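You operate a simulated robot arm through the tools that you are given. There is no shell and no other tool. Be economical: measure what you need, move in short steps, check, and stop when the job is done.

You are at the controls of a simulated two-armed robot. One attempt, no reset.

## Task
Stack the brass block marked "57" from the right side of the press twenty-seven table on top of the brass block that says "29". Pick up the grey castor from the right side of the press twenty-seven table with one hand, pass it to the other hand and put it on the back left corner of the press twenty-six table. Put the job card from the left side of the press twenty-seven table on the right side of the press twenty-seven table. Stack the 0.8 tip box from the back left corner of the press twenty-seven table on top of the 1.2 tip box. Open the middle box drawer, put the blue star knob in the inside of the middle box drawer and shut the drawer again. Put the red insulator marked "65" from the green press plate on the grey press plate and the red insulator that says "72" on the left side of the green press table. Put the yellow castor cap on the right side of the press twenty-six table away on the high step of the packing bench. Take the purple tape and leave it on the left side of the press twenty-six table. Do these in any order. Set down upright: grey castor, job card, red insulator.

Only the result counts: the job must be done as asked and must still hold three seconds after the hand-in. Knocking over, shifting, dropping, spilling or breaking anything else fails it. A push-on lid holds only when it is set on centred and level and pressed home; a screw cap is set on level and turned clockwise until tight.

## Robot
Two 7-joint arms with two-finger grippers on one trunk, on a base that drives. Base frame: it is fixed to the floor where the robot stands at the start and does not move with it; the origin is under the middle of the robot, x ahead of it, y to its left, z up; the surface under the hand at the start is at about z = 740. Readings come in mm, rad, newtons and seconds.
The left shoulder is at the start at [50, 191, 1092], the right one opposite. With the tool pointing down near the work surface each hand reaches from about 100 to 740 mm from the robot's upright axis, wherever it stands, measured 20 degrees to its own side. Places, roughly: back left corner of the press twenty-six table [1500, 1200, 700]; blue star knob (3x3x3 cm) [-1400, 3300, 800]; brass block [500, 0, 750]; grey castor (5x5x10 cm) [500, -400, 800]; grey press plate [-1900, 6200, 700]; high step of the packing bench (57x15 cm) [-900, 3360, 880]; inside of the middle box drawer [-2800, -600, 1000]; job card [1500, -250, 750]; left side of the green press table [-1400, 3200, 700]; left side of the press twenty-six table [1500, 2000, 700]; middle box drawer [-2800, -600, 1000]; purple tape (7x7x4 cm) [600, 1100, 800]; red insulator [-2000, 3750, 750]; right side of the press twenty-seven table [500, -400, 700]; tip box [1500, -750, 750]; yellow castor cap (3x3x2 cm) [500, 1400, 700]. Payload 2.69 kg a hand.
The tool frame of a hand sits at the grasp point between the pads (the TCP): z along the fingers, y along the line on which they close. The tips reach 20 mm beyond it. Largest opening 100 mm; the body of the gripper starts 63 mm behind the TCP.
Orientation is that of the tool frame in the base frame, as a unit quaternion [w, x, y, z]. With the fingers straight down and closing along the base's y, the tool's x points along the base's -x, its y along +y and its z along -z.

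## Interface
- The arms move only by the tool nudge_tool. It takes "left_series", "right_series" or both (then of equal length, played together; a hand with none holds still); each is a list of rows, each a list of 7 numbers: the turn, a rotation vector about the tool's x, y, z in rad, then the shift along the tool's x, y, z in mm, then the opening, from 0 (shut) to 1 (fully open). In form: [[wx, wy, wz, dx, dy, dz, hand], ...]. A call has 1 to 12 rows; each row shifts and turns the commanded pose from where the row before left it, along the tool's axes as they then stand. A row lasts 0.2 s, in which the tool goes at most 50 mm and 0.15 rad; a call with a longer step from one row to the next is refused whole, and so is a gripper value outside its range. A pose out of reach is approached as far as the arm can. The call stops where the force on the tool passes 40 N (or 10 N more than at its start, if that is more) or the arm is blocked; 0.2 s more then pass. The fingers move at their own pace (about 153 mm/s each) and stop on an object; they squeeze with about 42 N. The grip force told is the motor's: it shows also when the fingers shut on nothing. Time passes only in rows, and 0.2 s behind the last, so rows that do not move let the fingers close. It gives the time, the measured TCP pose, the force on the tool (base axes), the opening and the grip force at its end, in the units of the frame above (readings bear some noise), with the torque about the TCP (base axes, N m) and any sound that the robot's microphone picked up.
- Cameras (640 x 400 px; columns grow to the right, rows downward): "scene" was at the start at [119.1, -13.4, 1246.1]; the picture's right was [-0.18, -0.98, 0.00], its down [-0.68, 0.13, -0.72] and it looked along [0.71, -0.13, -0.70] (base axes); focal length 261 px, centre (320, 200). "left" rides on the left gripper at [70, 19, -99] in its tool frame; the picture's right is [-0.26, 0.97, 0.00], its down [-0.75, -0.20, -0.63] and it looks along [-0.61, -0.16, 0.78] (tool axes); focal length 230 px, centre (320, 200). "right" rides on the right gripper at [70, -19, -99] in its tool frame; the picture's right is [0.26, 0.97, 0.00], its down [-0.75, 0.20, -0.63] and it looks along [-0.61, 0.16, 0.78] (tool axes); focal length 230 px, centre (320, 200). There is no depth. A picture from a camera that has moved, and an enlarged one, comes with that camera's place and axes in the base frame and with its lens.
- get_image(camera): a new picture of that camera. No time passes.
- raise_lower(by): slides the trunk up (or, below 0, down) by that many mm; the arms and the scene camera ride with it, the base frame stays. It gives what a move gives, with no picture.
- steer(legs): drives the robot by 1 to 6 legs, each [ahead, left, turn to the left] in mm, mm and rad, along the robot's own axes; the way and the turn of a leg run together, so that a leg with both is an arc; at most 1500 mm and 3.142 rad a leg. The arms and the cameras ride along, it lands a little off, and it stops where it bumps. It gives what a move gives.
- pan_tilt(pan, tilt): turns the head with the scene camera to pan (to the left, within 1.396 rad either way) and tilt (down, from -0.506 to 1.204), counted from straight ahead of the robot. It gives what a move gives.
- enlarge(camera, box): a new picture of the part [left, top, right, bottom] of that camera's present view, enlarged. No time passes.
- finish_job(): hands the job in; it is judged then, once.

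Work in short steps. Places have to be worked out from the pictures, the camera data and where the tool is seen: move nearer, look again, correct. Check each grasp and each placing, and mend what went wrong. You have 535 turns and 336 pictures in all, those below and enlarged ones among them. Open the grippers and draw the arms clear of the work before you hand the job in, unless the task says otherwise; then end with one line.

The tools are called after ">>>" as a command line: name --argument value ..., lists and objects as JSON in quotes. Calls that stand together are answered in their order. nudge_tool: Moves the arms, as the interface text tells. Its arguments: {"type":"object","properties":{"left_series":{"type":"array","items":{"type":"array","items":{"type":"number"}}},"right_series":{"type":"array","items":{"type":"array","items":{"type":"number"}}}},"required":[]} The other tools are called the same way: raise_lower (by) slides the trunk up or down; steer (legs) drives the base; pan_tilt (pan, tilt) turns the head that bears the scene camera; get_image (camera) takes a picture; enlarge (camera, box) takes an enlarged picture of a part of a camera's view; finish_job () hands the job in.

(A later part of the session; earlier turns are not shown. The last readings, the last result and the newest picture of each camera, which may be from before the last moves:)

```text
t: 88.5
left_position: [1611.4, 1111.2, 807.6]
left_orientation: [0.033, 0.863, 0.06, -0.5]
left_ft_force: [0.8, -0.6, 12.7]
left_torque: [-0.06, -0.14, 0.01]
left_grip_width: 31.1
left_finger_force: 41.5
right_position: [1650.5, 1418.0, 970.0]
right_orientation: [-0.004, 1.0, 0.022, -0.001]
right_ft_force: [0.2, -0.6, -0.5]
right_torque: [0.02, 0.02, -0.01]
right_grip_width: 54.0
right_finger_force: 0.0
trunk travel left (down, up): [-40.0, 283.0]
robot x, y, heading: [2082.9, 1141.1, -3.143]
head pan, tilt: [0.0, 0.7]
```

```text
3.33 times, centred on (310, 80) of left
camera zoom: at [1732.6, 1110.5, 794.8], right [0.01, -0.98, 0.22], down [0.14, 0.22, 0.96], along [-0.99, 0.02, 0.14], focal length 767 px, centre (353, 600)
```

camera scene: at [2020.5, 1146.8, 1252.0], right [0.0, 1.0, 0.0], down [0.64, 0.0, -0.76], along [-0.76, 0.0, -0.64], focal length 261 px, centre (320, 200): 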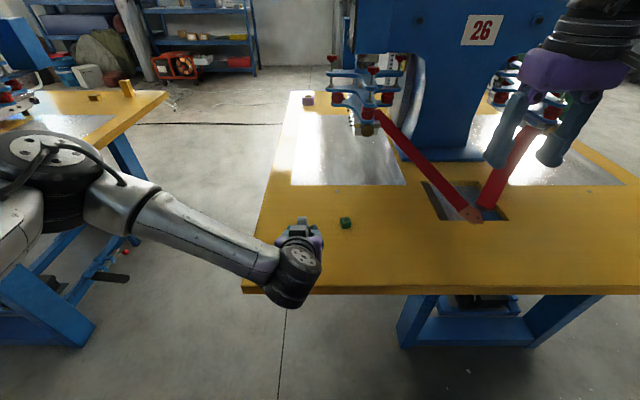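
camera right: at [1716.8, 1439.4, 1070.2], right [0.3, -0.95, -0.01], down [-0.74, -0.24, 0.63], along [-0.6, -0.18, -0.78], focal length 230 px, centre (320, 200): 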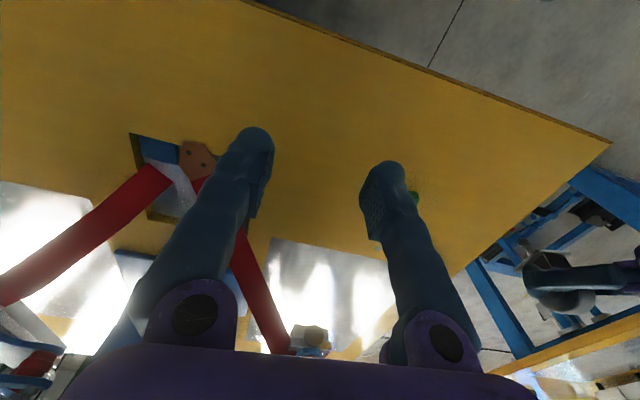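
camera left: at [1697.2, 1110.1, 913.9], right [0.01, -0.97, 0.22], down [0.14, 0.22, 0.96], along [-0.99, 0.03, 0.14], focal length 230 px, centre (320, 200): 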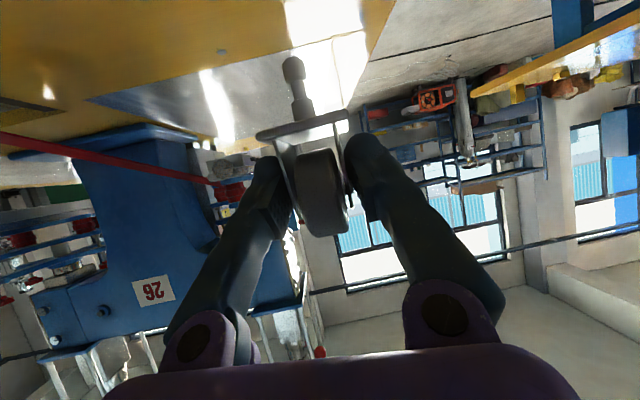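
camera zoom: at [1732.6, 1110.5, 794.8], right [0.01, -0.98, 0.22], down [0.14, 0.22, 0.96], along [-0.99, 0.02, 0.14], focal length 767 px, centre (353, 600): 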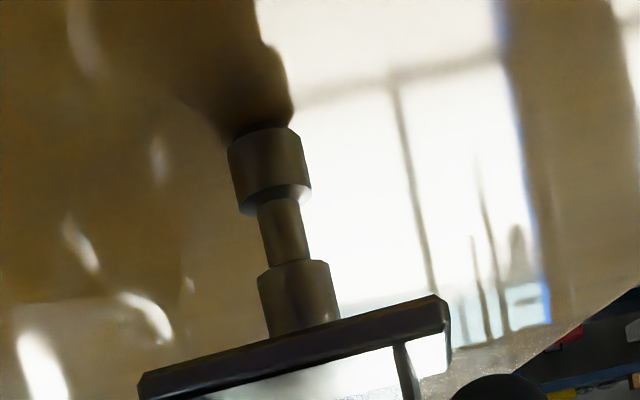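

The stem's image slope (12.9°) equals that of true vertical, so roll is right. I relieve some force and open slowly.

>>> nudge_tool --left_series '[[0, 0, 0, -0.6, 0, -0.35, 0.2], [0, 0, 0, 0, 0, 0, 0.2]]'

```text
t: 89.1
left_position: [1611.8, 1111.6, 806.8]
left_orientation: [0.035, 0.864, 0.062, -0.499]
left_ft_force: [-0.8, 0.0, 11.9]
left_torque: [0.06, 0.11, -0.03]
left_grip_width: 30.6
left_finger_force: 42.1
right_position: [1648.7, 1419.1, 971.2]
right_orientation: [-0.003, 1.0, 0.022, -0.001]
right_ft_force: [0.8, 0.2, -0.7]
right_torque: [0.02, -0.03, 0.0]
right_grip_width: 54.2
right_finger_force: 0.1
trunk travel left (down, up): [-40.0, 283.0]
robot x, y, heading: [2080.1, 1144.5, -3.139]
head pan, tilt: [0.0, 0.7]
```

>>> nudge_tool --left_series '[[0, 0, 0, -1.0, 0, -0.58, 0.2], [0, 0, 0, 0, 0, 0, 0.2]]'

```text
t: 89.7
left_position: [1612.7, 1110.6, 806.7]
left_orientation: [0.034, 0.864, 0.06, -0.499]
left_ft_force: [-2.1, 2.3, 6.2]
left_torque: [0.11, 0.2, -0.01]
left_grip_width: 30.8
left_finger_force: 41.9
right_position: [1648.5, 1418.6, 969.8]
right_orientation: [-0.004, 1.0, 0.021, 0.0]
right_ft_force: [0.2, -0.2, 0.8]
right_torque: [0.03, -0.02, 0.03]
right_grip_width: 53.8
right_finger_force: 0.0
trunk travel left (down, up): [-40.0, 283.0]
robot x, y, heading: [2083.5, 1145.2, -3.141]
head pan, tilt: [0.0, 0.7]
```

Now 6 N. I open gradually.

>>> nudge_tool --left_series '[[0, 0, 0, 0, 0, 0, 0.32], [0, 0, 0, 0, 0, 0, 0.34], [0, 0, 0, 0, 0, 0, 0.37], [0, 0, 0, 0, 0, 0, 0.4], [0, 0, 0, 0, 0, 0, 0.4]]'

>>> enlarge --camera "left" --box '[160, 0, 480, 240]'

```text
t: 90.9
left_position: [1611.5, 1110.6, 807.8]
left_orientation: [0.033, 0.864, 0.059, -0.499]
left_ft_force: [-0.4, -0.4, 0.5]
left_torque: [0.05, -0.04, 0.01]
left_grip_width: 39.7
left_finger_force: 0.2
right_position: [1648.9, 1419.3, 970.5]
right_orientation: [-0.004, 1.0, 0.022, -0.001]
right_ft_force: [-0.7, -0.1, -0.1]
right_torque: [0.01, 0.0, 0.04]
right_grip_width: 54.0
right_finger_force: 0.0
trunk travel left (down, up): [-40.0, 283.0]
robot x, y, heading: [2081.3, 1145.1, -3.141]
head pan, tilt: [0.0, 0.7]
```

```text
1.67 times, centred on (320, 120) of left
camera zoom: at [1732.3, 1110.2, 795.5], right [0.01, -0.97, 0.22], down [0.14, 0.22, 0.97], along [-0.99, 0.02, 0.14], focal length 384 px, centre (320, 333)
```

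zoom: 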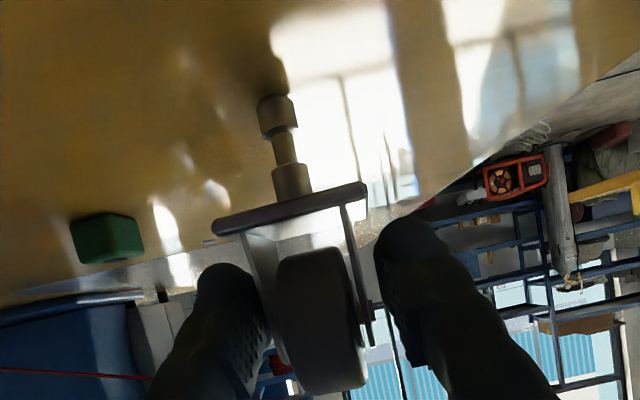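

It stands with the fingers off it. I open more, wait, and check before withdrawing.

>>> nudge_tool --left_series '[[0, 0, 0, 0, 0, 0, 0.5], [0, 0, 0, 0, 0, 0, 0.6], [0, 0, 0, 0, 0, 0, 0.7], [0, 0, 0, 0, 0, 0, 0.7], [0, 0, 0, 0, 0, 0, 0.7]]'

>>> enlarge --camera "left" --box '[160, 0, 480, 240]'

```text
t: 92.1
left_position: [1610.6, 1110.9, 808.5]
left_orientation: [0.034, 0.864, 0.061, -0.499]
left_ft_force: [0.1, 0.1, 0.0]
left_torque: [-0.03, 0.02, -0.03]
left_grip_width: 70.1
left_finger_force: 0.1
right_position: [1647.9, 1418.1, 970.1]
right_orientation: [-0.004, 1.0, 0.02, 0.0]
right_ft_force: [-0.2, 0.2, 0.6]
right_torque: [0.0, 0.03, 0.0]
right_grip_width: 54.2
right_finger_force: 0.0
trunk travel left (down, up): [-40.0, 283.0]
robot x, y, heading: [2080.7, 1143.7, -3.142]
head pan, tilt: [0.0, 0.7]
```

```text
1.67 times, centred on (320, 120) of left
camera zoom: at [1732.3, 1110.2, 795.5], right [0.01, -0.97, 0.22], down [0.14, 0.22, 0.97], along [-0.99, 0.02, 0.14], focal length 384 px, centre (320, 333)
```

zoom: 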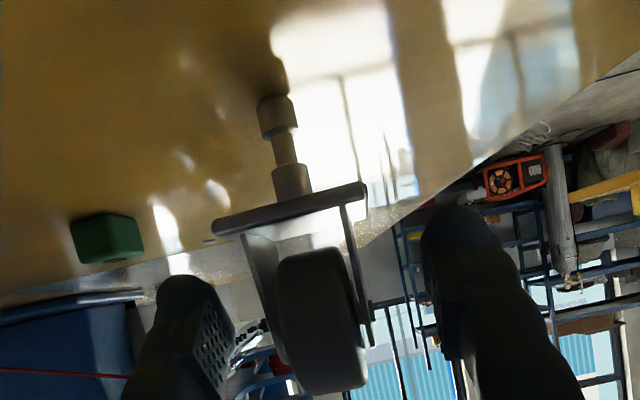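

Stable. I withdraw slowly.

>>> nudge_tool --left_series '[[0, 0, 0, 0, 0, -10, 0.7], [0, 0, 0, 0, 0, -15, 0.7], [0, 0, 0, 0, 0, -20, 0.7], [0, 0, 0, 0, 0, -20, 0.7], [0, 0, 0, 0, 0, -20, 0.7], [0, 0, 0, 0, 0, -20, 0.7]]'

>>> enlarge --camera "left" --box '[160, 0, 480, 240]'

>>> enlarge --camera "scene" --box '[240, 130, 400, 250]'

```text
t: 93.5
left_position: [1701.4, 1124.0, 860.1]
left_orientation: [0.035, 0.864, 0.061, -0.499]
left_ft_force: [0.6, 0.0, -1.1]
left_torque: [-0.01, -0.03, 0.0]
left_grip_width: 70.1
left_finger_force: 0.1
right_position: [1648.7, 1419.0, 970.6]
right_orientation: [-0.004, 1.0, 0.021, 0.0]
right_ft_force: [0.8, 1.0, 0.2]
right_torque: [-0.02, 0.0, 0.02]
right_grip_width: 54.0
right_finger_force: 0.2
trunk travel left (down, up): [-40.0, 283.0]
robot x, y, heading: [2078.1, 1146.6, -3.14]
head pan, tilt: [0.0, 0.7]
```

```text
1.67 times, centred on (320, 120) of left
camera zoom: at [1823.1, 1123.5, 848.0], right [0.01, -0.97, 0.22], down [0.14, 0.22, 0.96], along [-0.99, 0.03, 0.14], focal length 384 px, centre (320, 333)
```

zoom: 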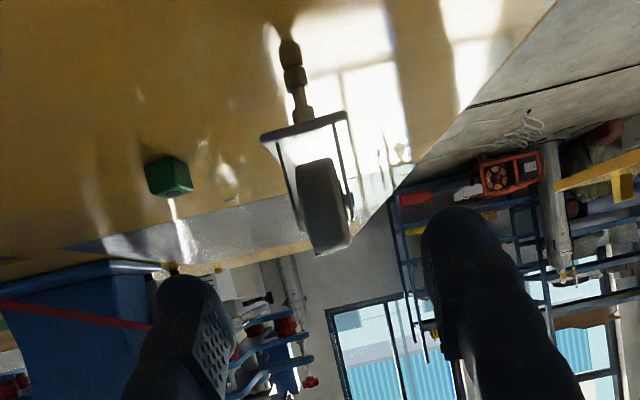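

```text
3.33 times, centred on (320, 190) of scene
camera zoom: at [1955.4, 1146.9, 1142.0], right [0.0, 1.0, 0.0], down [0.64, 0.0, -0.77], along [-0.77, 0.0, -0.64], focal length 872 px, centre (320, 233)
```

zoom: 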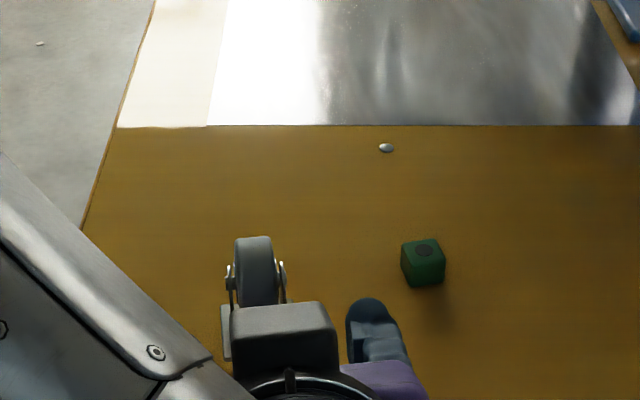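

The castor stands. I retract fully and restore the left hand to straight down, and raise the trunk again.

>>> nudge_tool --left_series '[[0, 0, 0, 0, 0, -40, 0.7], [0, 0, 0, 0, 0, -40, 0.7], [0, 0, 0, -30, 0, -20, 0.7], [0, 0, 0, -40, 0, -10, 0.7], [0, 0, 0, -40, 0, -10, 0.7]]'

>>> steer --legs '[[-250, 0, 0]]'

>>> raise_lower --by 110

>>> nudge_tool --left_series '[[0, 0.131, 0, 0, 0, 0, 1], [0, 0.131, 0, 0, 0, 0, 1], [0, 0.131, 0, 0, 0, 0, 1], [0, 0.131, 0, 0, 0, 0, 1], [0, 0.131, 0, 0, 0, 0, 1], [0, 0.131, 0, 0, 0, 0, 1], [0, 0.131, 0, 0, 0, 0, 1], [0, 0.131, 0, 0, 0, 0, 1], [0, 0, 0, 0, 0, 0, 1]]'

>>> get_image --camera "scene"

```text
t: 94.3
left_position: [1745.5, 1096.4, 904.4]
left_orientation: [0.122, 0.851, 0.074, -0.506]
left_ft_force: [0.2, -0.3, -0.5]
left_torque: [0.05, 0.05, -0.02]
left_grip_width: 69.9
left_finger_force: 0.1
right_position: [1648.5, 1418.2, 969.9]
right_orientation: [-0.004, 1.0, 0.021, 0.0]
right_ft_force: [-0.6, 0.2, 0.3]
right_torque: [0.02, -0.02, -0.02]
right_grip_width: 53.9
right_finger_force: 0.0
trunk travel left (down, up): [-40.0, 283.0]
robot x, y, heading: [2082.4, 1146.2, -3.141]
head pan, tilt: [0.0, 0.7]
stopped in row 4 (left hand): the arm was blocked; the commanded pose is now the measured one
```

```text
t: 96.2
left_position: [1994.5, 1096.5, 905.5]
left_orientation: [0.122, 0.85, 0.074, -0.506]
left_ft_force: [-0.2, 0.7, -0.2]
left_torque: [0.0, 0.03, -0.02]
left_grip_width: 70.0
left_finger_force: 0.0
right_position: [1897.6, 1419.1, 971.8]
right_orientation: [-0.004, 1.0, 0.02, 0.001]
right_ft_force: [-0.3, -0.2, 0.6]
right_torque: [-0.04, -0.03, 0.01]
right_grip_width: 53.8
right_finger_force: 0.0
trunk travel left (down, up): [-40.0, 283.0]
robot x, y, heading: [2332.7, 1148.6, 3.137]
head pan, tilt: [0.0, 0.7]
```

```text
t: 97.6
left_position: [1993.9, 1095.7, 1014.5]
left_orientation: [0.122, 0.851, 0.074, -0.506]
left_ft_force: [0.2, 0.7, -1.3]
left_torque: [-0.04, 0.01, -0.01]
left_grip_width: 70.1
left_finger_force: 0.1
right_position: [1896.3, 1419.8, 1080.9]
right_orientation: [-0.004, 1.0, 0.02, -0.001]
right_ft_force: [-0.3, 0.0, -0.9]
right_torque: [0.02, 0.03, -0.03]
right_grip_width: 54.1
right_finger_force: 0.0
trunk travel left (down, up): [-150.0, 173.0]
robot x, y, heading: [2330.1, 1146.0, 3.141]
head pan, tilt: [0.0, 0.7]
```

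```text
t: 99.6
left_position: [1994.5, 1095.7, 1013.6]
left_orientation: [0.068, 0.99, 0.126, -0.012]
left_ft_force: [-0.3, -0.7, 0.3]
left_torque: [0.01, 0.0, 0.0]
left_grip_width: 100.2
left_finger_force: 0.2
right_position: [1898.5, 1418.5, 1079.9]
right_orientation: [-0.003, 1.0, 0.02, -0.001]
right_ft_force: [0.1, -0.3, -0.2]
right_torque: [0.0, 0.02, 0.0]
right_grip_width: 54.0
right_finger_force: 0.0
trunk travel left (down, up): [-150.0, 173.0]
robot x, y, heading: [2330.9, 1144.6, 3.145]
head pan, tilt: [0.0, 0.7]
```

```text
270 pictures are left
camera scene: at [2204.5, 1147.0, 1252.0], right [0.0, 1.0, 0.0], down [0.64, 0.0, -0.77], along [-0.77, 0.0, -0.64], focal length 261 px, centre (320, 200)
```

scene: 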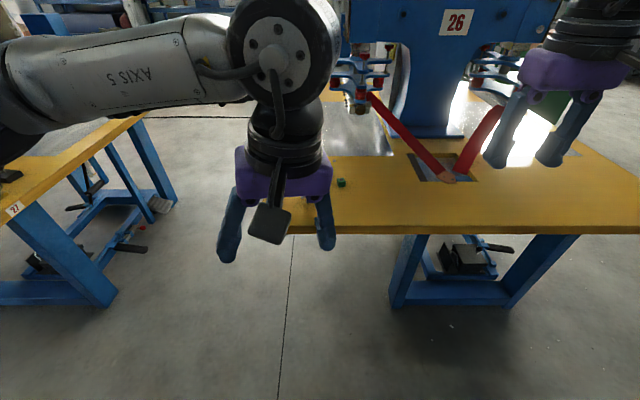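

I correct the left hand's orientation, then strafe along to the left end of table 27.

>>> nudge_tool --left_series '[[0.068, 0.012, 0.126, 0, 0, 0, 1], [0.068, 0.012, 0.126, 0, 0, 0, 1], [0, 0, 0, 0, 0, 0, 1]]'

>>> steer --legs '[[0, 1000, 0], [0, 550, 0]]'

>>> get_image --camera "scene"

```text
t: 100.4
left_position: [1995.0, 1097.3, 1014.4]
left_orientation: [-0.001, 1.0, -0.001, 0.0]
left_ft_force: [0.5, 0.0, -1.4]
left_torque: [0.02, 0.01, -0.03]
left_grip_width: 99.7
left_finger_force: 0.1
right_position: [1897.5, 1418.2, 1079.8]
right_orientation: [-0.003, 1.0, 0.021, 0.0]
right_ft_force: [-0.6, 0.1, 0.0]
right_torque: [-0.04, 0.01, 0.0]
right_grip_width: 54.1
right_finger_force: 0.0
trunk travel left (down, up): [-150.0, 173.0]
robot x, y, heading: [2331.4, 1147.8, 3.143]
head pan, tilt: [0.0, 0.7]
```

```text
t: 114.4
left_position: [1994.9, -454.5, 1014.3]
left_orientation: [0.0, 1.0, 0.001, 0.0]
left_ft_force: [0.6, -1.0, 1.1]
left_torque: [0.02, -0.03, 0.02]
left_grip_width: 100.2
left_finger_force: 0.1
right_position: [1897.5, -130.7, 1080.2]
right_orientation: [-0.004, 1.0, 0.021, 0.0]
right_ft_force: [0.1, -0.1, 0.7]
right_torque: [0.0, 0.01, 0.02]
right_grip_width: 54.4
right_finger_force: 0.0
trunk travel left (down, up): [-150.0, 173.0]
robot x, y, heading: [2330.8, -406.0, -3.142]
head pan, tilt: [0.0, 0.7]
```

```text
269 pictures are left
camera scene: at [2204.9, -403.0, 1252.0], right [0.0, 1.0, 0.0], down [0.64, 0.0, -0.76], along [-0.76, 0.0, -0.64], focal length 261 px, centre (320, 200)
```

scene: 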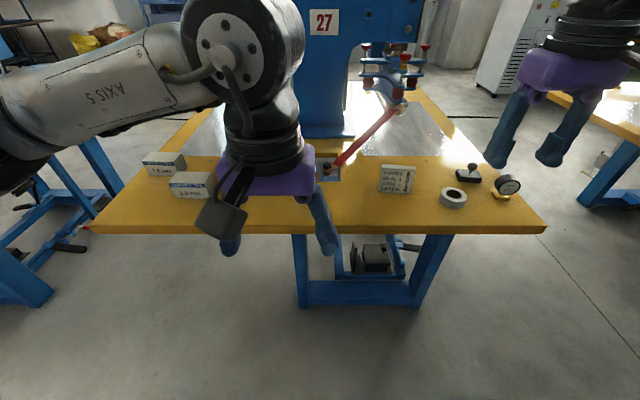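

Tip boxes at left, job card upright in the middle right. I zoom to read them.

>>> enlarge --camera "scene" --box '[120, 130, 250, 230]'

>>> enlarge --camera "scene" --box '[360, 140, 490, 230]'

```text
4.00 times, centred on (185, 180) of scene
camera zoom: at [2204.9, -403.0, 1252.0], right [0.0, 1.0, 0.0], down [0.64, 0.0, -0.76], along [-0.76, 0.0, -0.64], focal length 1046 px, centre (860, 280)
```

zoom: 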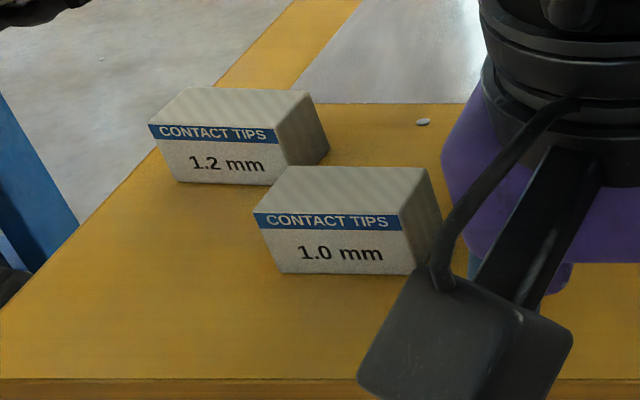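

```text
4.44 times, centred on (425, 185) of scene
camera zoom: at [2204.9, -403.0, 1252.0], right [0.0, 1.0, 0.0], down [0.64, 0.0, -0.76], along [-0.76, 0.0, -0.64], focal length 1162 px, centre (-147, 267)
```

zoom: 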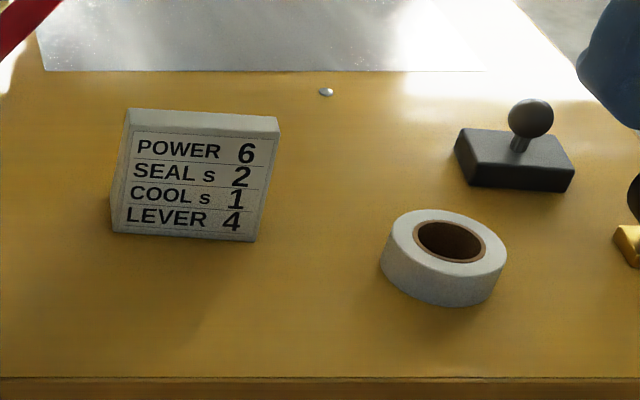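

The 0.8 box must be hidden behind my hand. I drive 200 mm forward and look with the left camera.

>>> steer --legs '[[200, 100, 0]]'

>>> get_image --camera "left"

>>> get_image --camera "scene"

```text
t: 116.1
left_position: [1794.7, -553.6, 1014.5]
left_orientation: [0.001, 1.0, 0.001, 0.0]
left_ft_force: [-0.6, -0.5, -0.2]
left_torque: [0.02, -0.04, -0.02]
left_grip_width: 99.7
left_finger_force: 0.1
right_position: [1697.5, -231.9, 1080.7]
right_orientation: [-0.004, 1.0, 0.02, 0.0]
right_ft_force: [-0.2, 0.0, -0.4]
right_torque: [0.0, 0.0, 0.02]
right_grip_width: 53.7
right_finger_force: 0.0
trunk travel left (down, up): [-150.0, 173.0]
robot x, y, heading: [2132.6, -503.8, -3.143]
head pan, tilt: [0.0, 0.7]
```

```text
266 pictures are left
camera left: at [1863.8, -570.3, 1112.5], right [-0.26, -0.97, 0.0], down [-0.75, 0.2, 0.63], along [-0.61, 0.16, -0.78], focal length 230 px, centre (320, 200)
```

left: 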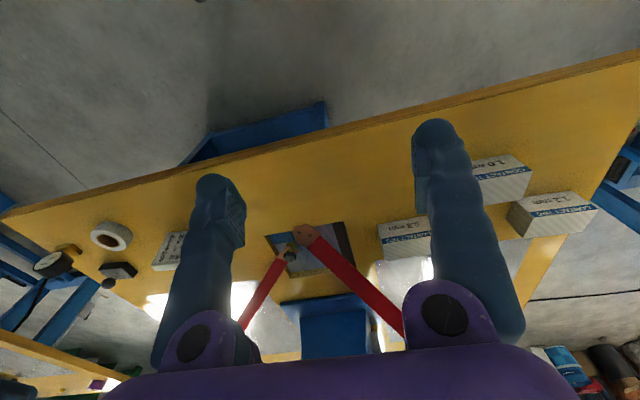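

```text
265 pictures are left
camera scene: at [2004.8, -502.5, 1251.9], right [0.0, 1.0, 0.0], down [0.64, 0.0, -0.76], along [-0.76, 0.0, -0.64], focal length 261 px, centre (320, 200)
```

scene: 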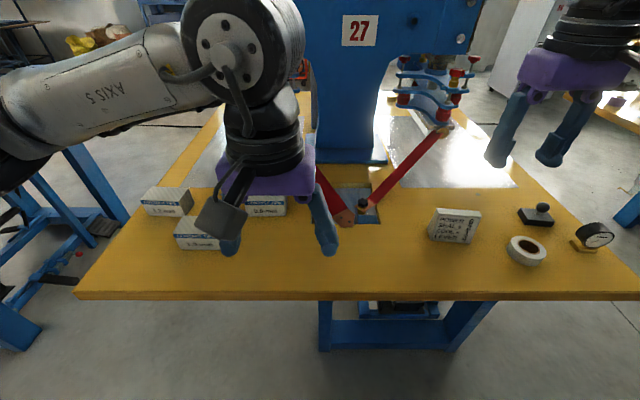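

The 0.8 box is at about (1460,-652), 1.2 at (1450,-932); boxes are ~104×58×56 mm so I must grip across the 58 mm depth, i.e. with the hand yawed 90°. I test whether the left wrist can yaw that far.

>>> nudge_tool --left_series '[[0, 0, -0.1428, -4, 0, 0, 1], [0, 0, -0.1428, -4, 0, 0, 1], [0, 0, -0.1428, -4, 0, 0, 1], [0, 0, -0.1428, -4, 0, 0, 1], [0, 0, -0.1428, 0, 0, 0, 1], [0, 0, -0.1428, 0, 0, 0, 1], [0, 0, -0.1428, 0, 0, 0, 1], [0, 0, -0.1428, 0, 0, 0, 1], [0, 0, -0.1428, 0, 0, 0, 1], [0, 0, -0.1428, 0, 0, 0, 1], [0, 0, -0.1428, 0, 0, 0, 1]]'

>>> get_image --camera "scene"

```text
t: 118.5
left_position: [1779.9, -557.2, 1014.5]
left_orientation: [0.001, 0.706, 0.708, -0.001]
left_ft_force: [0.8, 0.0, 0.3]
left_torque: [-0.02, 0.02, -0.02]
left_grip_width: 99.9
left_finger_force: 0.0
right_position: [1698.9, -231.6, 1078.8]
right_orientation: [-0.003, 1.0, 0.022, -0.001]
right_ft_force: [-0.2, -0.3, 1.1]
right_torque: [0.01, 0.03, 0.02]
right_grip_width: 54.0
right_finger_force: 0.2
trunk travel left (down, up): [-150.0, 173.0]
robot x, y, heading: [2132.0, -505.8, -3.141]
head pan, tilt: [0.0, 0.7]
```

```text
264 pictures are left
camera scene: at [2005.4, -502.2, 1252.0], right [0.0, 1.0, 0.0], down [0.64, 0.0, -0.76], along [-0.76, 0.0, -0.64], focal length 261 px, centre (320, 200)
```

scene: 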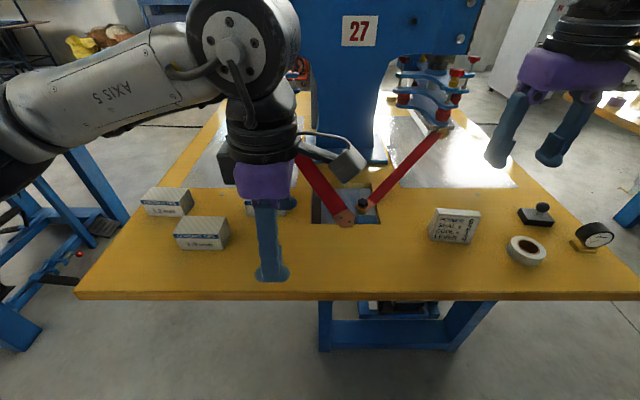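

Yaw 90° is reachable. I drive 40 mm closer and bring the hand above the 0.8 box.

>>> steer --legs '[[40, 0, 0]]'

>>> nudge_tool --left_series '[[0, 0, 0, -11.9, -34.9, 8, 1], [0, 0, 0, -11.9, -34.9, 8, 1], [0, 0, 0, -11.9, -34.9, 8, 1], [0, 0, 0, -11.9, -34.9, 8, 1], [0, 0, 0, -11.9, -34.9, 8, 1], [0, 0, 0, -11.9, -34.9, 8, 1], [0, 0, 0, -11.9, -34.9, 8, 1], [0, 0, 0, -11.9, -34.9, 8, 1], [0, 0, 0, 0, 0, 0, 1]]'

>>> get_image --camera "left"

>>> get_image --camera "scene"

```text
t: 119.4
left_position: [1739.0, -556.6, 1013.9]
left_orientation: [0.001, 0.707, 0.707, -0.001]
left_ft_force: [-0.3, -0.3, 0.9]
left_torque: [0.0, -0.06, 0.03]
left_grip_width: 100.0
left_finger_force: 0.1
right_position: [1657.1, -230.1, 1079.4]
right_orientation: [-0.003, 1.0, 0.021, 0.0]
right_ft_force: [-0.1, -0.3, -1.0]
right_torque: [-0.01, -0.03, -0.02]
right_grip_width: 54.2
right_finger_force: 0.1
trunk travel left (down, up): [-150.0, 173.0]
robot x, y, heading: [2092.4, -503.5, -3.144]
head pan, tilt: [0.0, 0.7]
```

```text
t: 121.4
left_position: [1461.7, -652.2, 949.4]
left_orientation: [0.0, 0.707, 0.707, -0.001]
left_ft_force: [-0.5, -0.4, 0.1]
left_torque: [0.03, -0.02, 0.0]
left_grip_width: 100.2
left_finger_force: 0.1
right_position: [1658.7, -231.3, 1080.1]
right_orientation: [-0.003, 1.0, 0.021, 0.0]
right_ft_force: [-0.1, 0.2, -0.2]
right_torque: [-0.01, 0.01, -0.02]
right_grip_width: 53.7
right_finger_force: 0.0
trunk travel left (down, up): [-150.0, 173.0]
robot x, y, heading: [2092.4, -503.2, -3.142]
head pan, tilt: [0.0, 0.7]
```

```text
263 pictures are left
camera left: at [1479.3, -581.4, 1048.3], right [0.97, -0.26, 0.0], down [-0.2, -0.75, 0.63], along [-0.16, -0.61, -0.78], focal length 230 px, centre (320, 200)
```

left: 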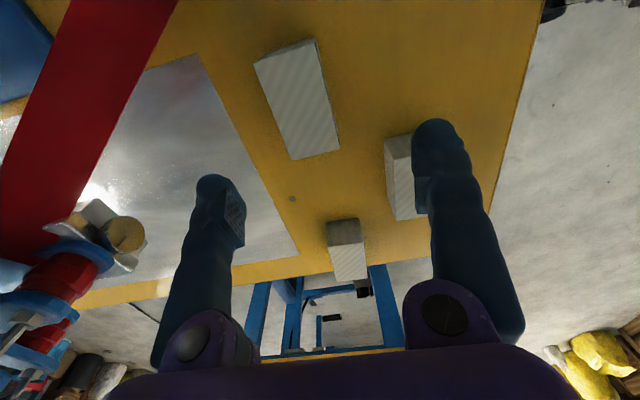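

```text
262 pictures are left
camera scene: at [1966.1, -502.3, 1252.0], right [0.0, 1.0, 0.0], down [0.64, 0.0, -0.77], along [-0.77, 0.0, -0.64], focal length 261 px, centre (320, 200)
```

scene: 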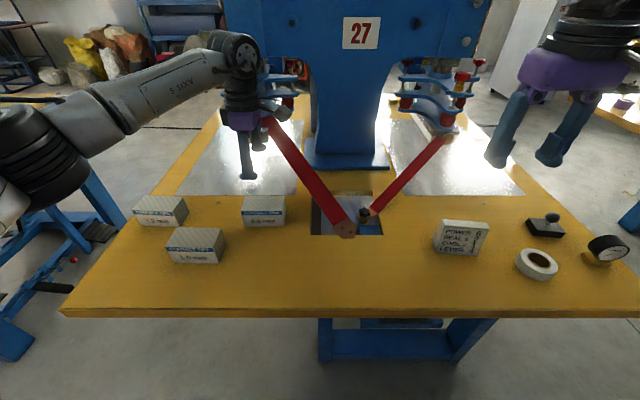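

I zoom on the boxes from the now unobstructed scene view to refine positions.

>>> enlarge --camera "scene" --box '[120, 180, 300, 280]'

```text
3.56 times, centred on (210, 230) of scene
camera zoom: at [1966.1, -502.3, 1252.0], right [0.0, 1.0, 0.0], down [0.64, 0.0, -0.77], along [-0.77, 0.0, -0.64], focal length 930 px, centre (711, 93)
```

zoom: 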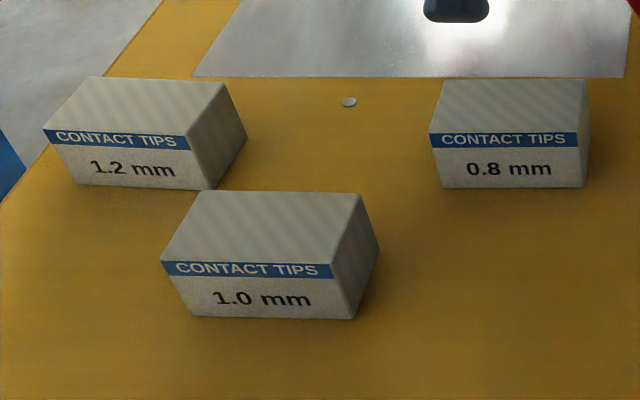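

0.8 box: x 1408–1470, y −707…−598, top 795. I centre the hand at (1439,−653), descend and grip.

>>> nudge_tool --left_series '[[0, 0, 0, -1, -23, 25, 1], [0, 0, 0, 0, 0, 45, 1], [0, 0, 0, 0, 0, 45, 1], [0, 0, 0, 0, 0, 40, 1], [0, 0, 0, 0, 0, 18, 1], [0, 0, 0, 0, 0, 0, 0.4], [0, 0, 0, 0, 0, 0, 0.4], [0, 0, 0, 0, 0, 0, 0.4]]'

>>> enlarge --camera "scene" --box '[120, 130, 300, 280]'

```text
t: 123.2
left_position: [1438.0, -652.1, 778.1]
left_orientation: [0.0, 0.707, 0.707, 0.001]
left_ft_force: [-1.1, 0.6, -0.8]
left_torque: [-0.01, -0.01, 0.02]
left_grip_width: 62.2
left_finger_force: 41.6
right_position: [1658.2, -231.2, 1079.4]
right_orientation: [-0.005, 1.0, 0.021, 0.0]
right_ft_force: [0.5, 0.3, 0.6]
right_torque: [-0.01, 0.0, 0.0]
right_grip_width: 54.0
right_finger_force: 0.1
trunk travel left (down, up): [-150.0, 173.0]
robot x, y, heading: [2088.5, -507.9, -3.144]
head pan, tilt: [0.0, 0.7]
```

```text
2.67 times, centred on (210, 205) of scene
camera zoom: at [1965.7, -502.2, 1252.0], right [0.0, 1.0, 0.0], down [0.64, 0.0, -0.76], along [-0.76, 0.0, -0.64], focal length 697 px, centre (613, 187)
```

zoom: 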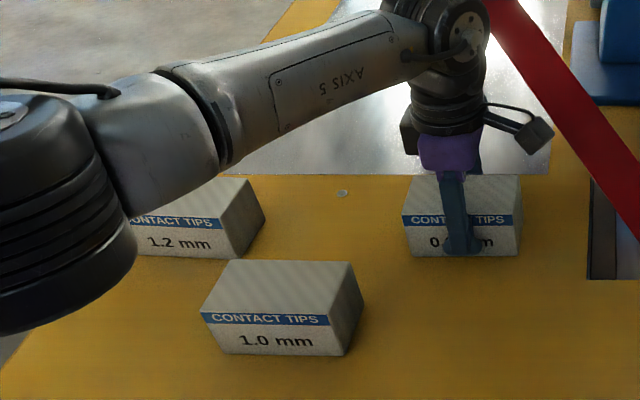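

Gripped at 62.2 mm. I lift it and strafe left about 280 mm so the 1.2 box comes in reach.

>>> nudge_tool --left_series '[[0, 0, 0, 0, 0, -40, 0.4], [0, 0, 0, 0, 0, -50, 0.4], [0, 0, 0, 0, 0, -50, 0.4], [0, 0, 0, 0, 0, 0, 0.4]]'

>>> steer --legs '[[0, 280, 0]]'

>>> get_image --camera "scene"

>>> get_image --camera "left"

```text
t: 124.2
left_position: [1439.3, -653.4, 917.0]
left_orientation: [0.002, 0.707, 0.707, -0.001]
left_ft_force: [-0.2, -0.4, -1.8]
left_torque: [0.0, -0.02, 0.03]
left_grip_width: 62.4
left_finger_force: 42.1
right_position: [1658.7, -230.1, 1080.4]
right_orientation: [-0.004, 1.0, 0.021, -0.001]
right_ft_force: [0.3, 0.4, 0.0]
right_torque: [-0.02, 0.03, -0.01]
right_grip_width: 54.0
right_finger_force: 0.1
trunk travel left (down, up): [-150.0, 173.0]
robot x, y, heading: [2093.1, -501.6, -3.139]
head pan, tilt: [0.0, 0.7]
```

```text
t: 127.2
left_position: [1438.0, -934.1, 917.5]
left_orientation: [0.0, 0.707, 0.708, 0.0]
left_ft_force: [0.4, -0.4, -2.0]
left_torque: [-0.01, -0.02, 0.0]
left_grip_width: 62.3
left_finger_force: 42.3
right_position: [1658.6, -510.5, 1079.5]
right_orientation: [-0.004, 1.0, 0.022, 0.0]
right_ft_force: [-0.1, -0.7, 0.1]
right_torque: [-0.01, 0.0, 0.04]
right_grip_width: 53.9
right_finger_force: 0.0
trunk travel left (down, up): [-150.0, 173.0]
robot x, y, heading: [2087.4, -782.2, -3.144]
head pan, tilt: [0.0, 0.7]
```

```text
259 pictures are left
camera scene: at [1966.0, -782.0, 1252.0], right [0.0, 1.0, 0.0], down [0.64, 0.0, -0.76], along [-0.76, 0.0, -0.64], focal length 261 px, centre (320, 200)
```

scene: 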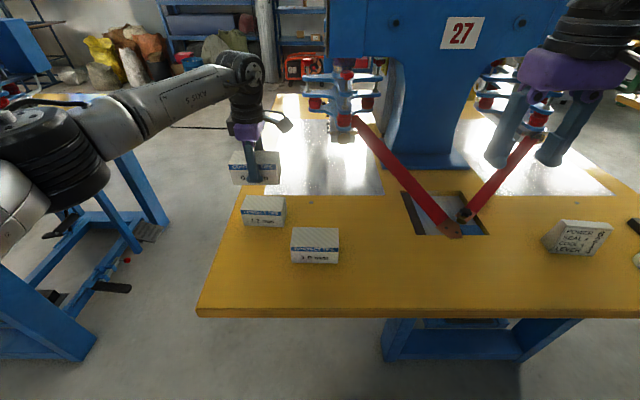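

```text
258 pictures are left
camera left: at [1456.6, -862.1, 1015.1], right [0.97, -0.26, 0.0], down [-0.2, -0.75, 0.63], along [-0.16, -0.61, -0.78], focal length 230 px, centre (320, 200)
```

left: 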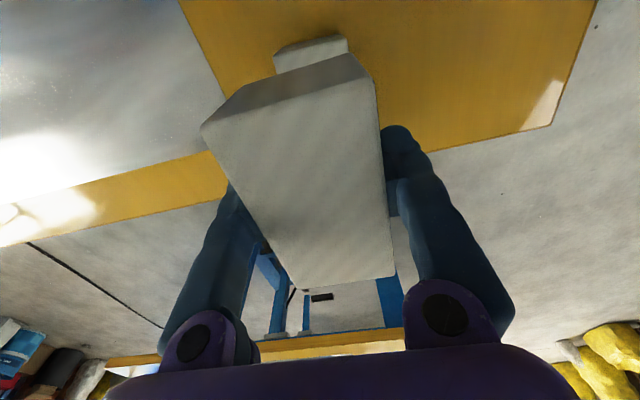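

I re-measure the 1.2 box from the new head position.

>>> enlarge --camera "scene" --box '[210, 140, 350, 240]'

```text
4.00 times, centred on (280, 190) of scene
camera zoom: at [1966.0, -782.0, 1252.0], right [0.0, 1.0, 0.0], down [0.64, 0.0, -0.76], along [-0.76, 0.0, -0.64], focal length 1046 px, centre (480, 240)
```

zoom: 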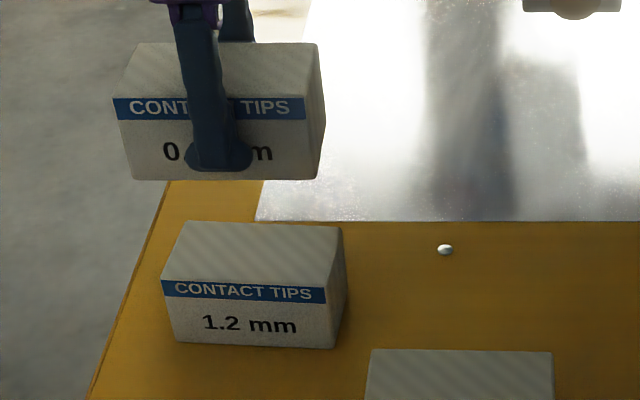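

1.2 box centre (1437,−933), yaw −0.063. I match the yaw, lower to just above and check.

>>> nudge_tool --left_series '[[0, 0, 0.063, 2, -1, 20, 0.4], [0, 0, 0, 0, 0, 30, 0.4], [0, 0, 0, 0, 0, 27, 0.4], [0, 0, 0, 0, 0, 0, 0.4]]'

>>> enlarge --camera "scene" --box '[210, 140, 350, 240]'

```text
t: 128.2
left_position: [1437.6, -931.1, 841.2]
left_orientation: [0.0, 0.729, 0.685, -0.001]
left_ft_force: [0.2, -1.1, -1.8]
left_torque: [-0.02, -0.01, -0.01]
left_grip_width: 62.2
left_finger_force: 42.2
right_position: [1658.7, -510.7, 1079.3]
right_orientation: [-0.004, 1.0, 0.022, 0.0]
right_ft_force: [-0.4, -1.1, 0.0]
right_torque: [0.01, 0.0, 0.06]
right_grip_width: 54.2
right_finger_force: 0.0
trunk travel left (down, up): [-150.0, 173.0]
robot x, y, heading: [2091.5, -784.9, -3.138]
head pan, tilt: [0.0, 0.7]
```

```text
4.00 times, centred on (280, 190) of scene
camera zoom: at [1966.1, -781.8, 1252.0], right [0.0, 1.0, 0.0], down [0.64, 0.0, -0.76], along [-0.76, 0.0, -0.64], focal length 1046 px, centre (480, 240)
```

zoom: 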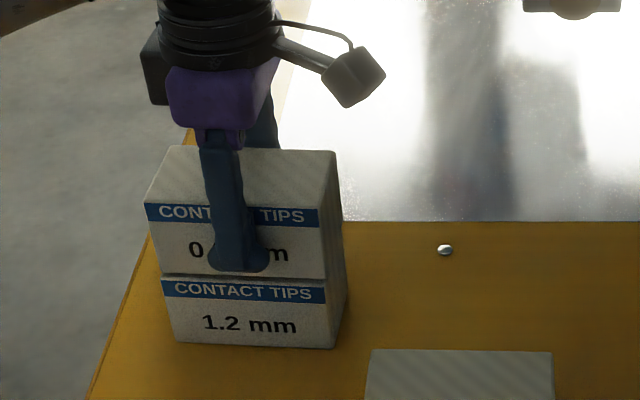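

Well aligned. I lower to contact in small steps.

>>> nudge_tool --left_series '[[0, 0, 0, 0, 0, 3, 0.4], [0, 0, 0, 0, 0, 2, 0.4], [0, 0, 0, 0, 0, 1, 0.4], [0, 0, 0, 0, 0, 1, 0.4], [0, 0, 0, 0, 0, 0, 0.4]]'

```text
t: 129.4
left_position: [1438.9, -931.1, 836.7]
left_orientation: [-0.003, 0.729, 0.685, -0.003]
left_ft_force: [-1.7, -2.3, 26.0]
left_torque: [-0.2, -0.53, 0.0]
left_grip_width: 62.5
left_finger_force: 42.1
right_position: [1659.4, -510.3, 1081.8]
right_orientation: [-0.003, 1.0, 0.022, -0.003]
right_ft_force: [-0.2, -0.3, -0.6]
right_torque: [0.0, -0.01, -0.02]
right_grip_width: 53.9
right_finger_force: 0.0
trunk travel left (down, up): [-150.0, 173.0]
robot x, y, heading: [2093.1, -784.3, -3.141]
head pan, tilt: [0.0, 0.7]
```

Firm contact (26 N); I relieve a little, release and rise.

>>> nudge_tool --left_series '[[0, 0, 0, 0, 0, -2, 0.4], [0, 0, 0, 0, 0, 0, 0.9], [0, 0, 0, 0, 0, 0, 0.9], [0, 0, 0, 0, 0, -40, 0.9], [0, 0, 0, 0, 0, -50, 0.9], [0, 0, 0, 0, 0, -50, 0.9], [0, 0, 0, 0, 40, 0, 0.9]]'

>>> enlarge --camera "scene" --box '[210, 140, 350, 240]'

```text
t: 131.0
left_position: [1479.6, -935.3, 975.2]
left_orientation: [-0.001, 0.728, 0.686, -0.002]
left_ft_force: [-0.6, 0.2, 1.4]
left_torque: [-0.04, 0.06, 0.0]
left_grip_width: 89.9
left_finger_force: 0.1
right_position: [1658.8, -511.5, 1080.4]
right_orientation: [-0.004, 1.0, 0.022, 0.0]
right_ft_force: [0.0, 0.0, -0.3]
right_torque: [0.03, 0.01, 0.05]
right_grip_width: 53.7
right_finger_force: 0.2
trunk travel left (down, up): [-150.0, 173.0]
robot x, y, heading: [2094.2, -779.2, -3.138]
head pan, tilt: [0.0, 0.7]
```

```text
4.00 times, centred on (280, 190) of scene
camera zoom: at [1966.6, -782.8, 1252.1], right [0.0, 1.0, 0.0], down [0.64, 0.0, -0.77], along [-0.77, 0.0, -0.64], focal length 1046 px, centre (480, 240)
```

zoom: 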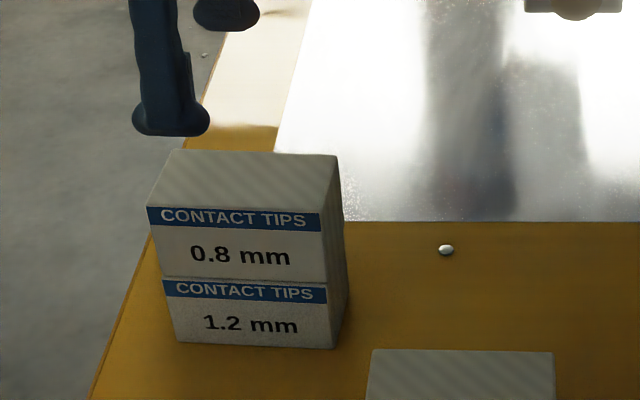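

The tip-box stack is perfect. I pull the left hand back toward me and strafe right to bring the job card under the right hand.

>>> nudge_tool --left_series '[[0, 0, 0, 0, 48, -5, 1], [0, 0, 0, 0, 48, -5, 1], [0, 0, 0, 0, 48, -5, 1], [0, 0, 0, 0, 48, -5, 1], [0, 0, 0, 0, 30, 0, 1]]'

>>> steer --legs '[[0, -340, 0]]'

>>> get_image --camera "right"

>>> get_image --camera "scene"

```text
t: 132.2
left_position: [1699.8, -947.4, 995.2]
left_orientation: [0.0, 0.729, 0.684, 0.0]
left_ft_force: [0.3, 0.1, 0.8]
left_torque: [-0.01, 0.0, -0.01]
left_grip_width: 99.7
left_finger_force: 0.1
right_position: [1659.4, -510.8, 1080.6]
right_orientation: [-0.005, 1.0, 0.022, 0.001]
right_ft_force: [0.0, -0.2, 0.3]
right_torque: [-0.03, -0.02, 0.01]
right_grip_width: 53.9
right_finger_force: 0.0
trunk travel left (down, up): [-150.0, 173.0]
robot x, y, heading: [2093.8, -783.4, -3.143]
head pan, tilt: [0.0, 0.7]
```

```text
t: 135.8
left_position: [1698.3, -603.0, 995.9]
left_orientation: [0.0, 0.73, 0.683, -0.001]
left_ft_force: [0.3, 0.6, -0.7]
left_torque: [0.01, 0.0, -0.02]
left_grip_width: 100.1
left_finger_force: 0.1
right_position: [1661.3, -166.8, 1081.0]
right_orientation: [-0.004, 1.0, 0.019, 0.001]
right_ft_force: [-0.2, -0.4, -0.7]
right_torque: [-0.01, -0.03, 0.01]
right_grip_width: 54.3
right_finger_force: 0.0
trunk travel left (down, up): [-150.0, 173.0]
robot x, y, heading: [2094.3, -437.9, 3.143]
head pan, tilt: [0.0, 0.7]
```

```text
254 pictures are left
camera right: at [1728.9, -145.2, 1180.2], right [0.3, -0.96, -0.01], down [-0.74, -0.23, 0.63], along [-0.6, -0.18, -0.78], focal length 230 px, centre (320, 200)
```

right: 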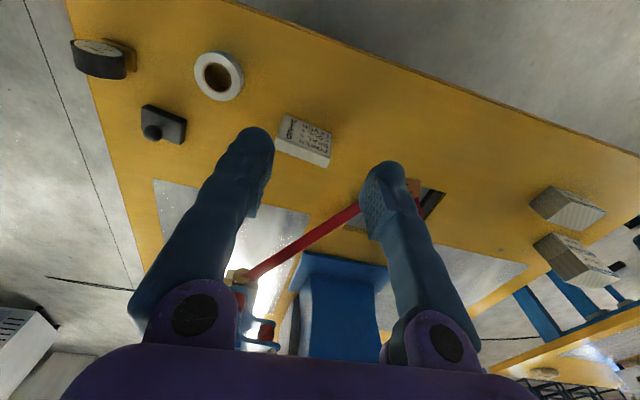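

```text
253 pictures are left
camera scene: at [1966.3, -438.5, 1252.0], right [0.0, 1.0, 0.0], down [0.64, 0.0, -0.76], along [-0.76, 0.0, -0.64], focal length 261 px, centre (320, 200)
```

scene: 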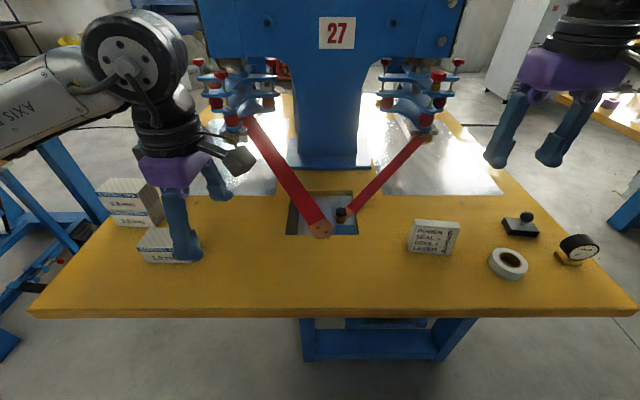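

>>> enlarge --camera "scene" --box '[390, 205, 480, 265]'

>>> enlarge --camera "right" --box '[260, 100, 350, 180]'

```text
6.67 times, centred on (435, 235) of scene
camera zoom: at [1966.3, -438.5, 1252.0], right [0.0, 1.0, 0.0], down [0.64, 0.0, -0.76], along [-0.76, 0.0, -0.64], focal length 1743 px, centre (-447, -33)
```

zoom: 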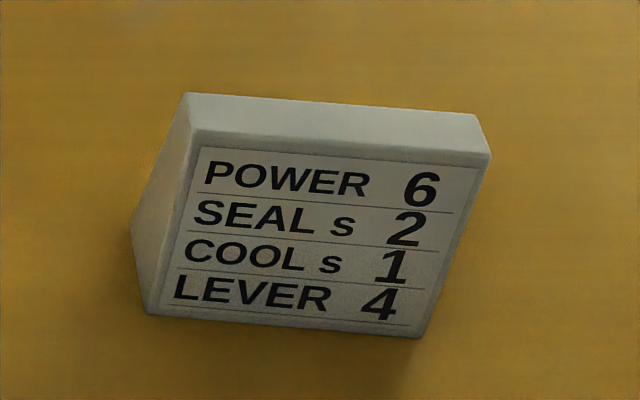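

```text
5.00 times, centred on (305, 140) of right
camera zoom: at [1728.9, -145.2, 1180.2], right [0.3, -0.96, -0.01], down [-0.74, -0.23, 0.63], along [-0.6, -0.18, -0.78], focal length 1150 px, centre (395, 500)
```

zoom: 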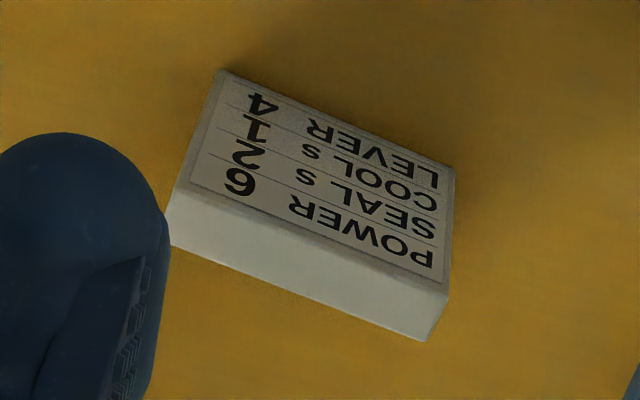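

The job card is an upright wedge: width ~95, ~40 thick at base, ~20 at top, z to ~823, centre (1538,−171), yaw −0.126. The left hand is already yawed for it, so I strafe right 310 mm to use the left.

>>> steer --legs '[[0, -310, 0]]'

>>> get_image --camera "left"

>>> enlarge --camera "scene" --box '[210, 160, 370, 280]'

```text
t: 139.1
left_position: [1699.1, -297.8, 994.6]
left_orientation: [0.001, 0.73, 0.683, -0.001]
left_ft_force: [0.7, 0.1, -0.6]
left_torque: [0.0, 0.01, -0.03]
left_grip_width: 99.9
left_finger_force: 0.1
right_position: [1661.4, 140.7, 1080.5]
right_orientation: [-0.004, 1.0, 0.019, 0.0]
right_ft_force: [0.4, 0.4, 0.2]
right_torque: [0.02, 0.03, -0.01]
right_grip_width: 54.1
right_finger_force: 0.1
trunk travel left (down, up): [-150.0, 173.0]
robot x, y, heading: [2093.9, -135.9, 3.139]
head pan, tilt: [0.0, 0.7]
```

```text
250 pictures are left
camera left: at [1721.4, -227.0, 1093.5], right [0.95, -0.32, 0.0], down [-0.25, -0.73, 0.63], along [-0.2, -0.6, -0.78], focal length 230 px, centre (320, 200)
```

left: 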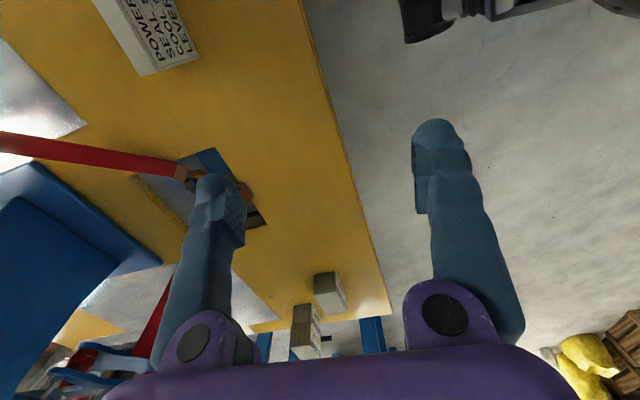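

```text
3.33 times, centred on (290, 220) of scene
camera zoom: at [1967.1, -132.4, 1252.0], right [0.0, 1.0, 0.0], down [0.64, 0.0, -0.76], along [-0.76, 0.0, -0.64], focal length 872 px, centre (420, 133)
```

zoom: 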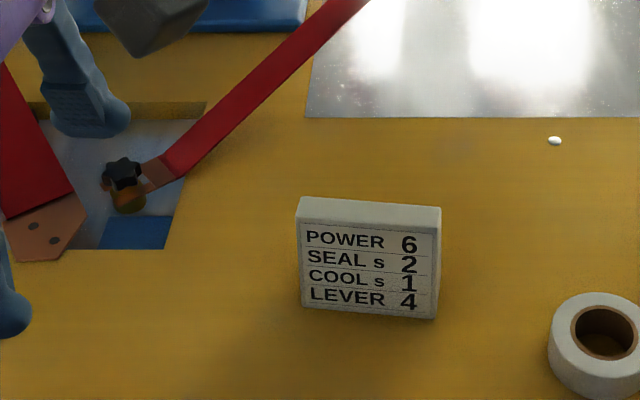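

Refined: card centre (1548,−167), ~24 mm thick, top ≈825. I bring the left hand above it.

>>> nudge_tool --left_series '[[0, 0, 0.037, 24.1, -32, 17, 1], [0, 0, 0, 24.1, -32, 17, 1], [0, 0, 0, 24.1, -32, 17, 1], [0, 0, 0, 24.1, -32, 17, 1], [0, 0, 0, 24.1, -32, 17, 1], [0, 0, 0, 0, 0, 0, 1]]'

>>> get_image --camera "left"

>>> enlarge --camera "scene" --box '[210, 160, 370, 280]'

```text
t: 140.5
left_position: [1550.8, -162.5, 910.8]
left_orientation: [-0.001, 0.742, 0.67, -0.001]
left_ft_force: [-0.1, 0.5, -0.1]
left_torque: [0.0, 0.02, 0.01]
left_grip_width: 99.9
left_finger_force: 0.1
right_position: [1660.0, 138.8, 1080.1]
right_orientation: [-0.004, 1.0, 0.019, -0.001]
right_ft_force: [0.0, 0.1, -0.8]
right_torque: [0.02, -0.01, 0.01]
right_grip_width: 54.0
right_finger_force: 0.2
trunk travel left (down, up): [-150.0, 173.0]
robot x, y, heading: [2091.1, -134.7, 3.14]
head pan, tilt: [0.0, 0.7]
```

```text
248 pictures are left
camera left: at [1575.6, -93.5, 1008.0], right [0.93, -0.36, 0.0], down [-0.28, -0.73, 0.63], along [-0.22, -0.59, -0.78], focal length 230 px, centre (320, 200)
```

left: 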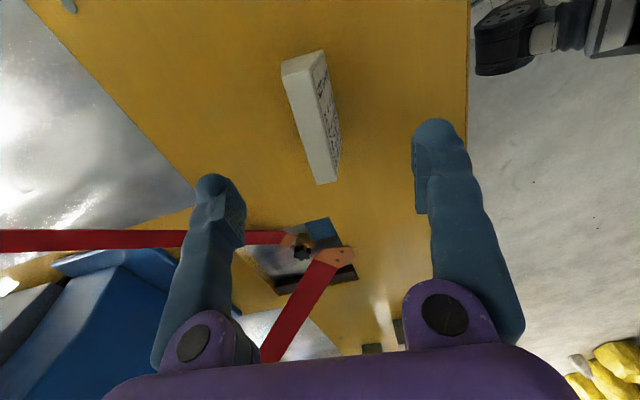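

```text
3.33 times, centred on (290, 220) of scene
camera zoom: at [1967.3, -133.0, 1252.0], right [0.0, 1.0, 0.0], down [0.64, 0.0, -0.77], along [-0.77, 0.0, -0.64], focal length 872 px, centre (420, 133)
```

zoom: 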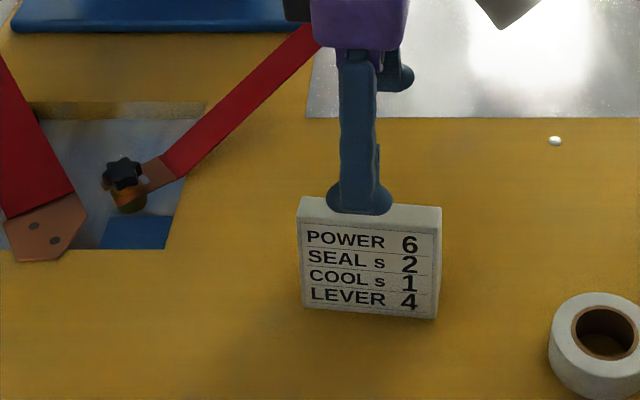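

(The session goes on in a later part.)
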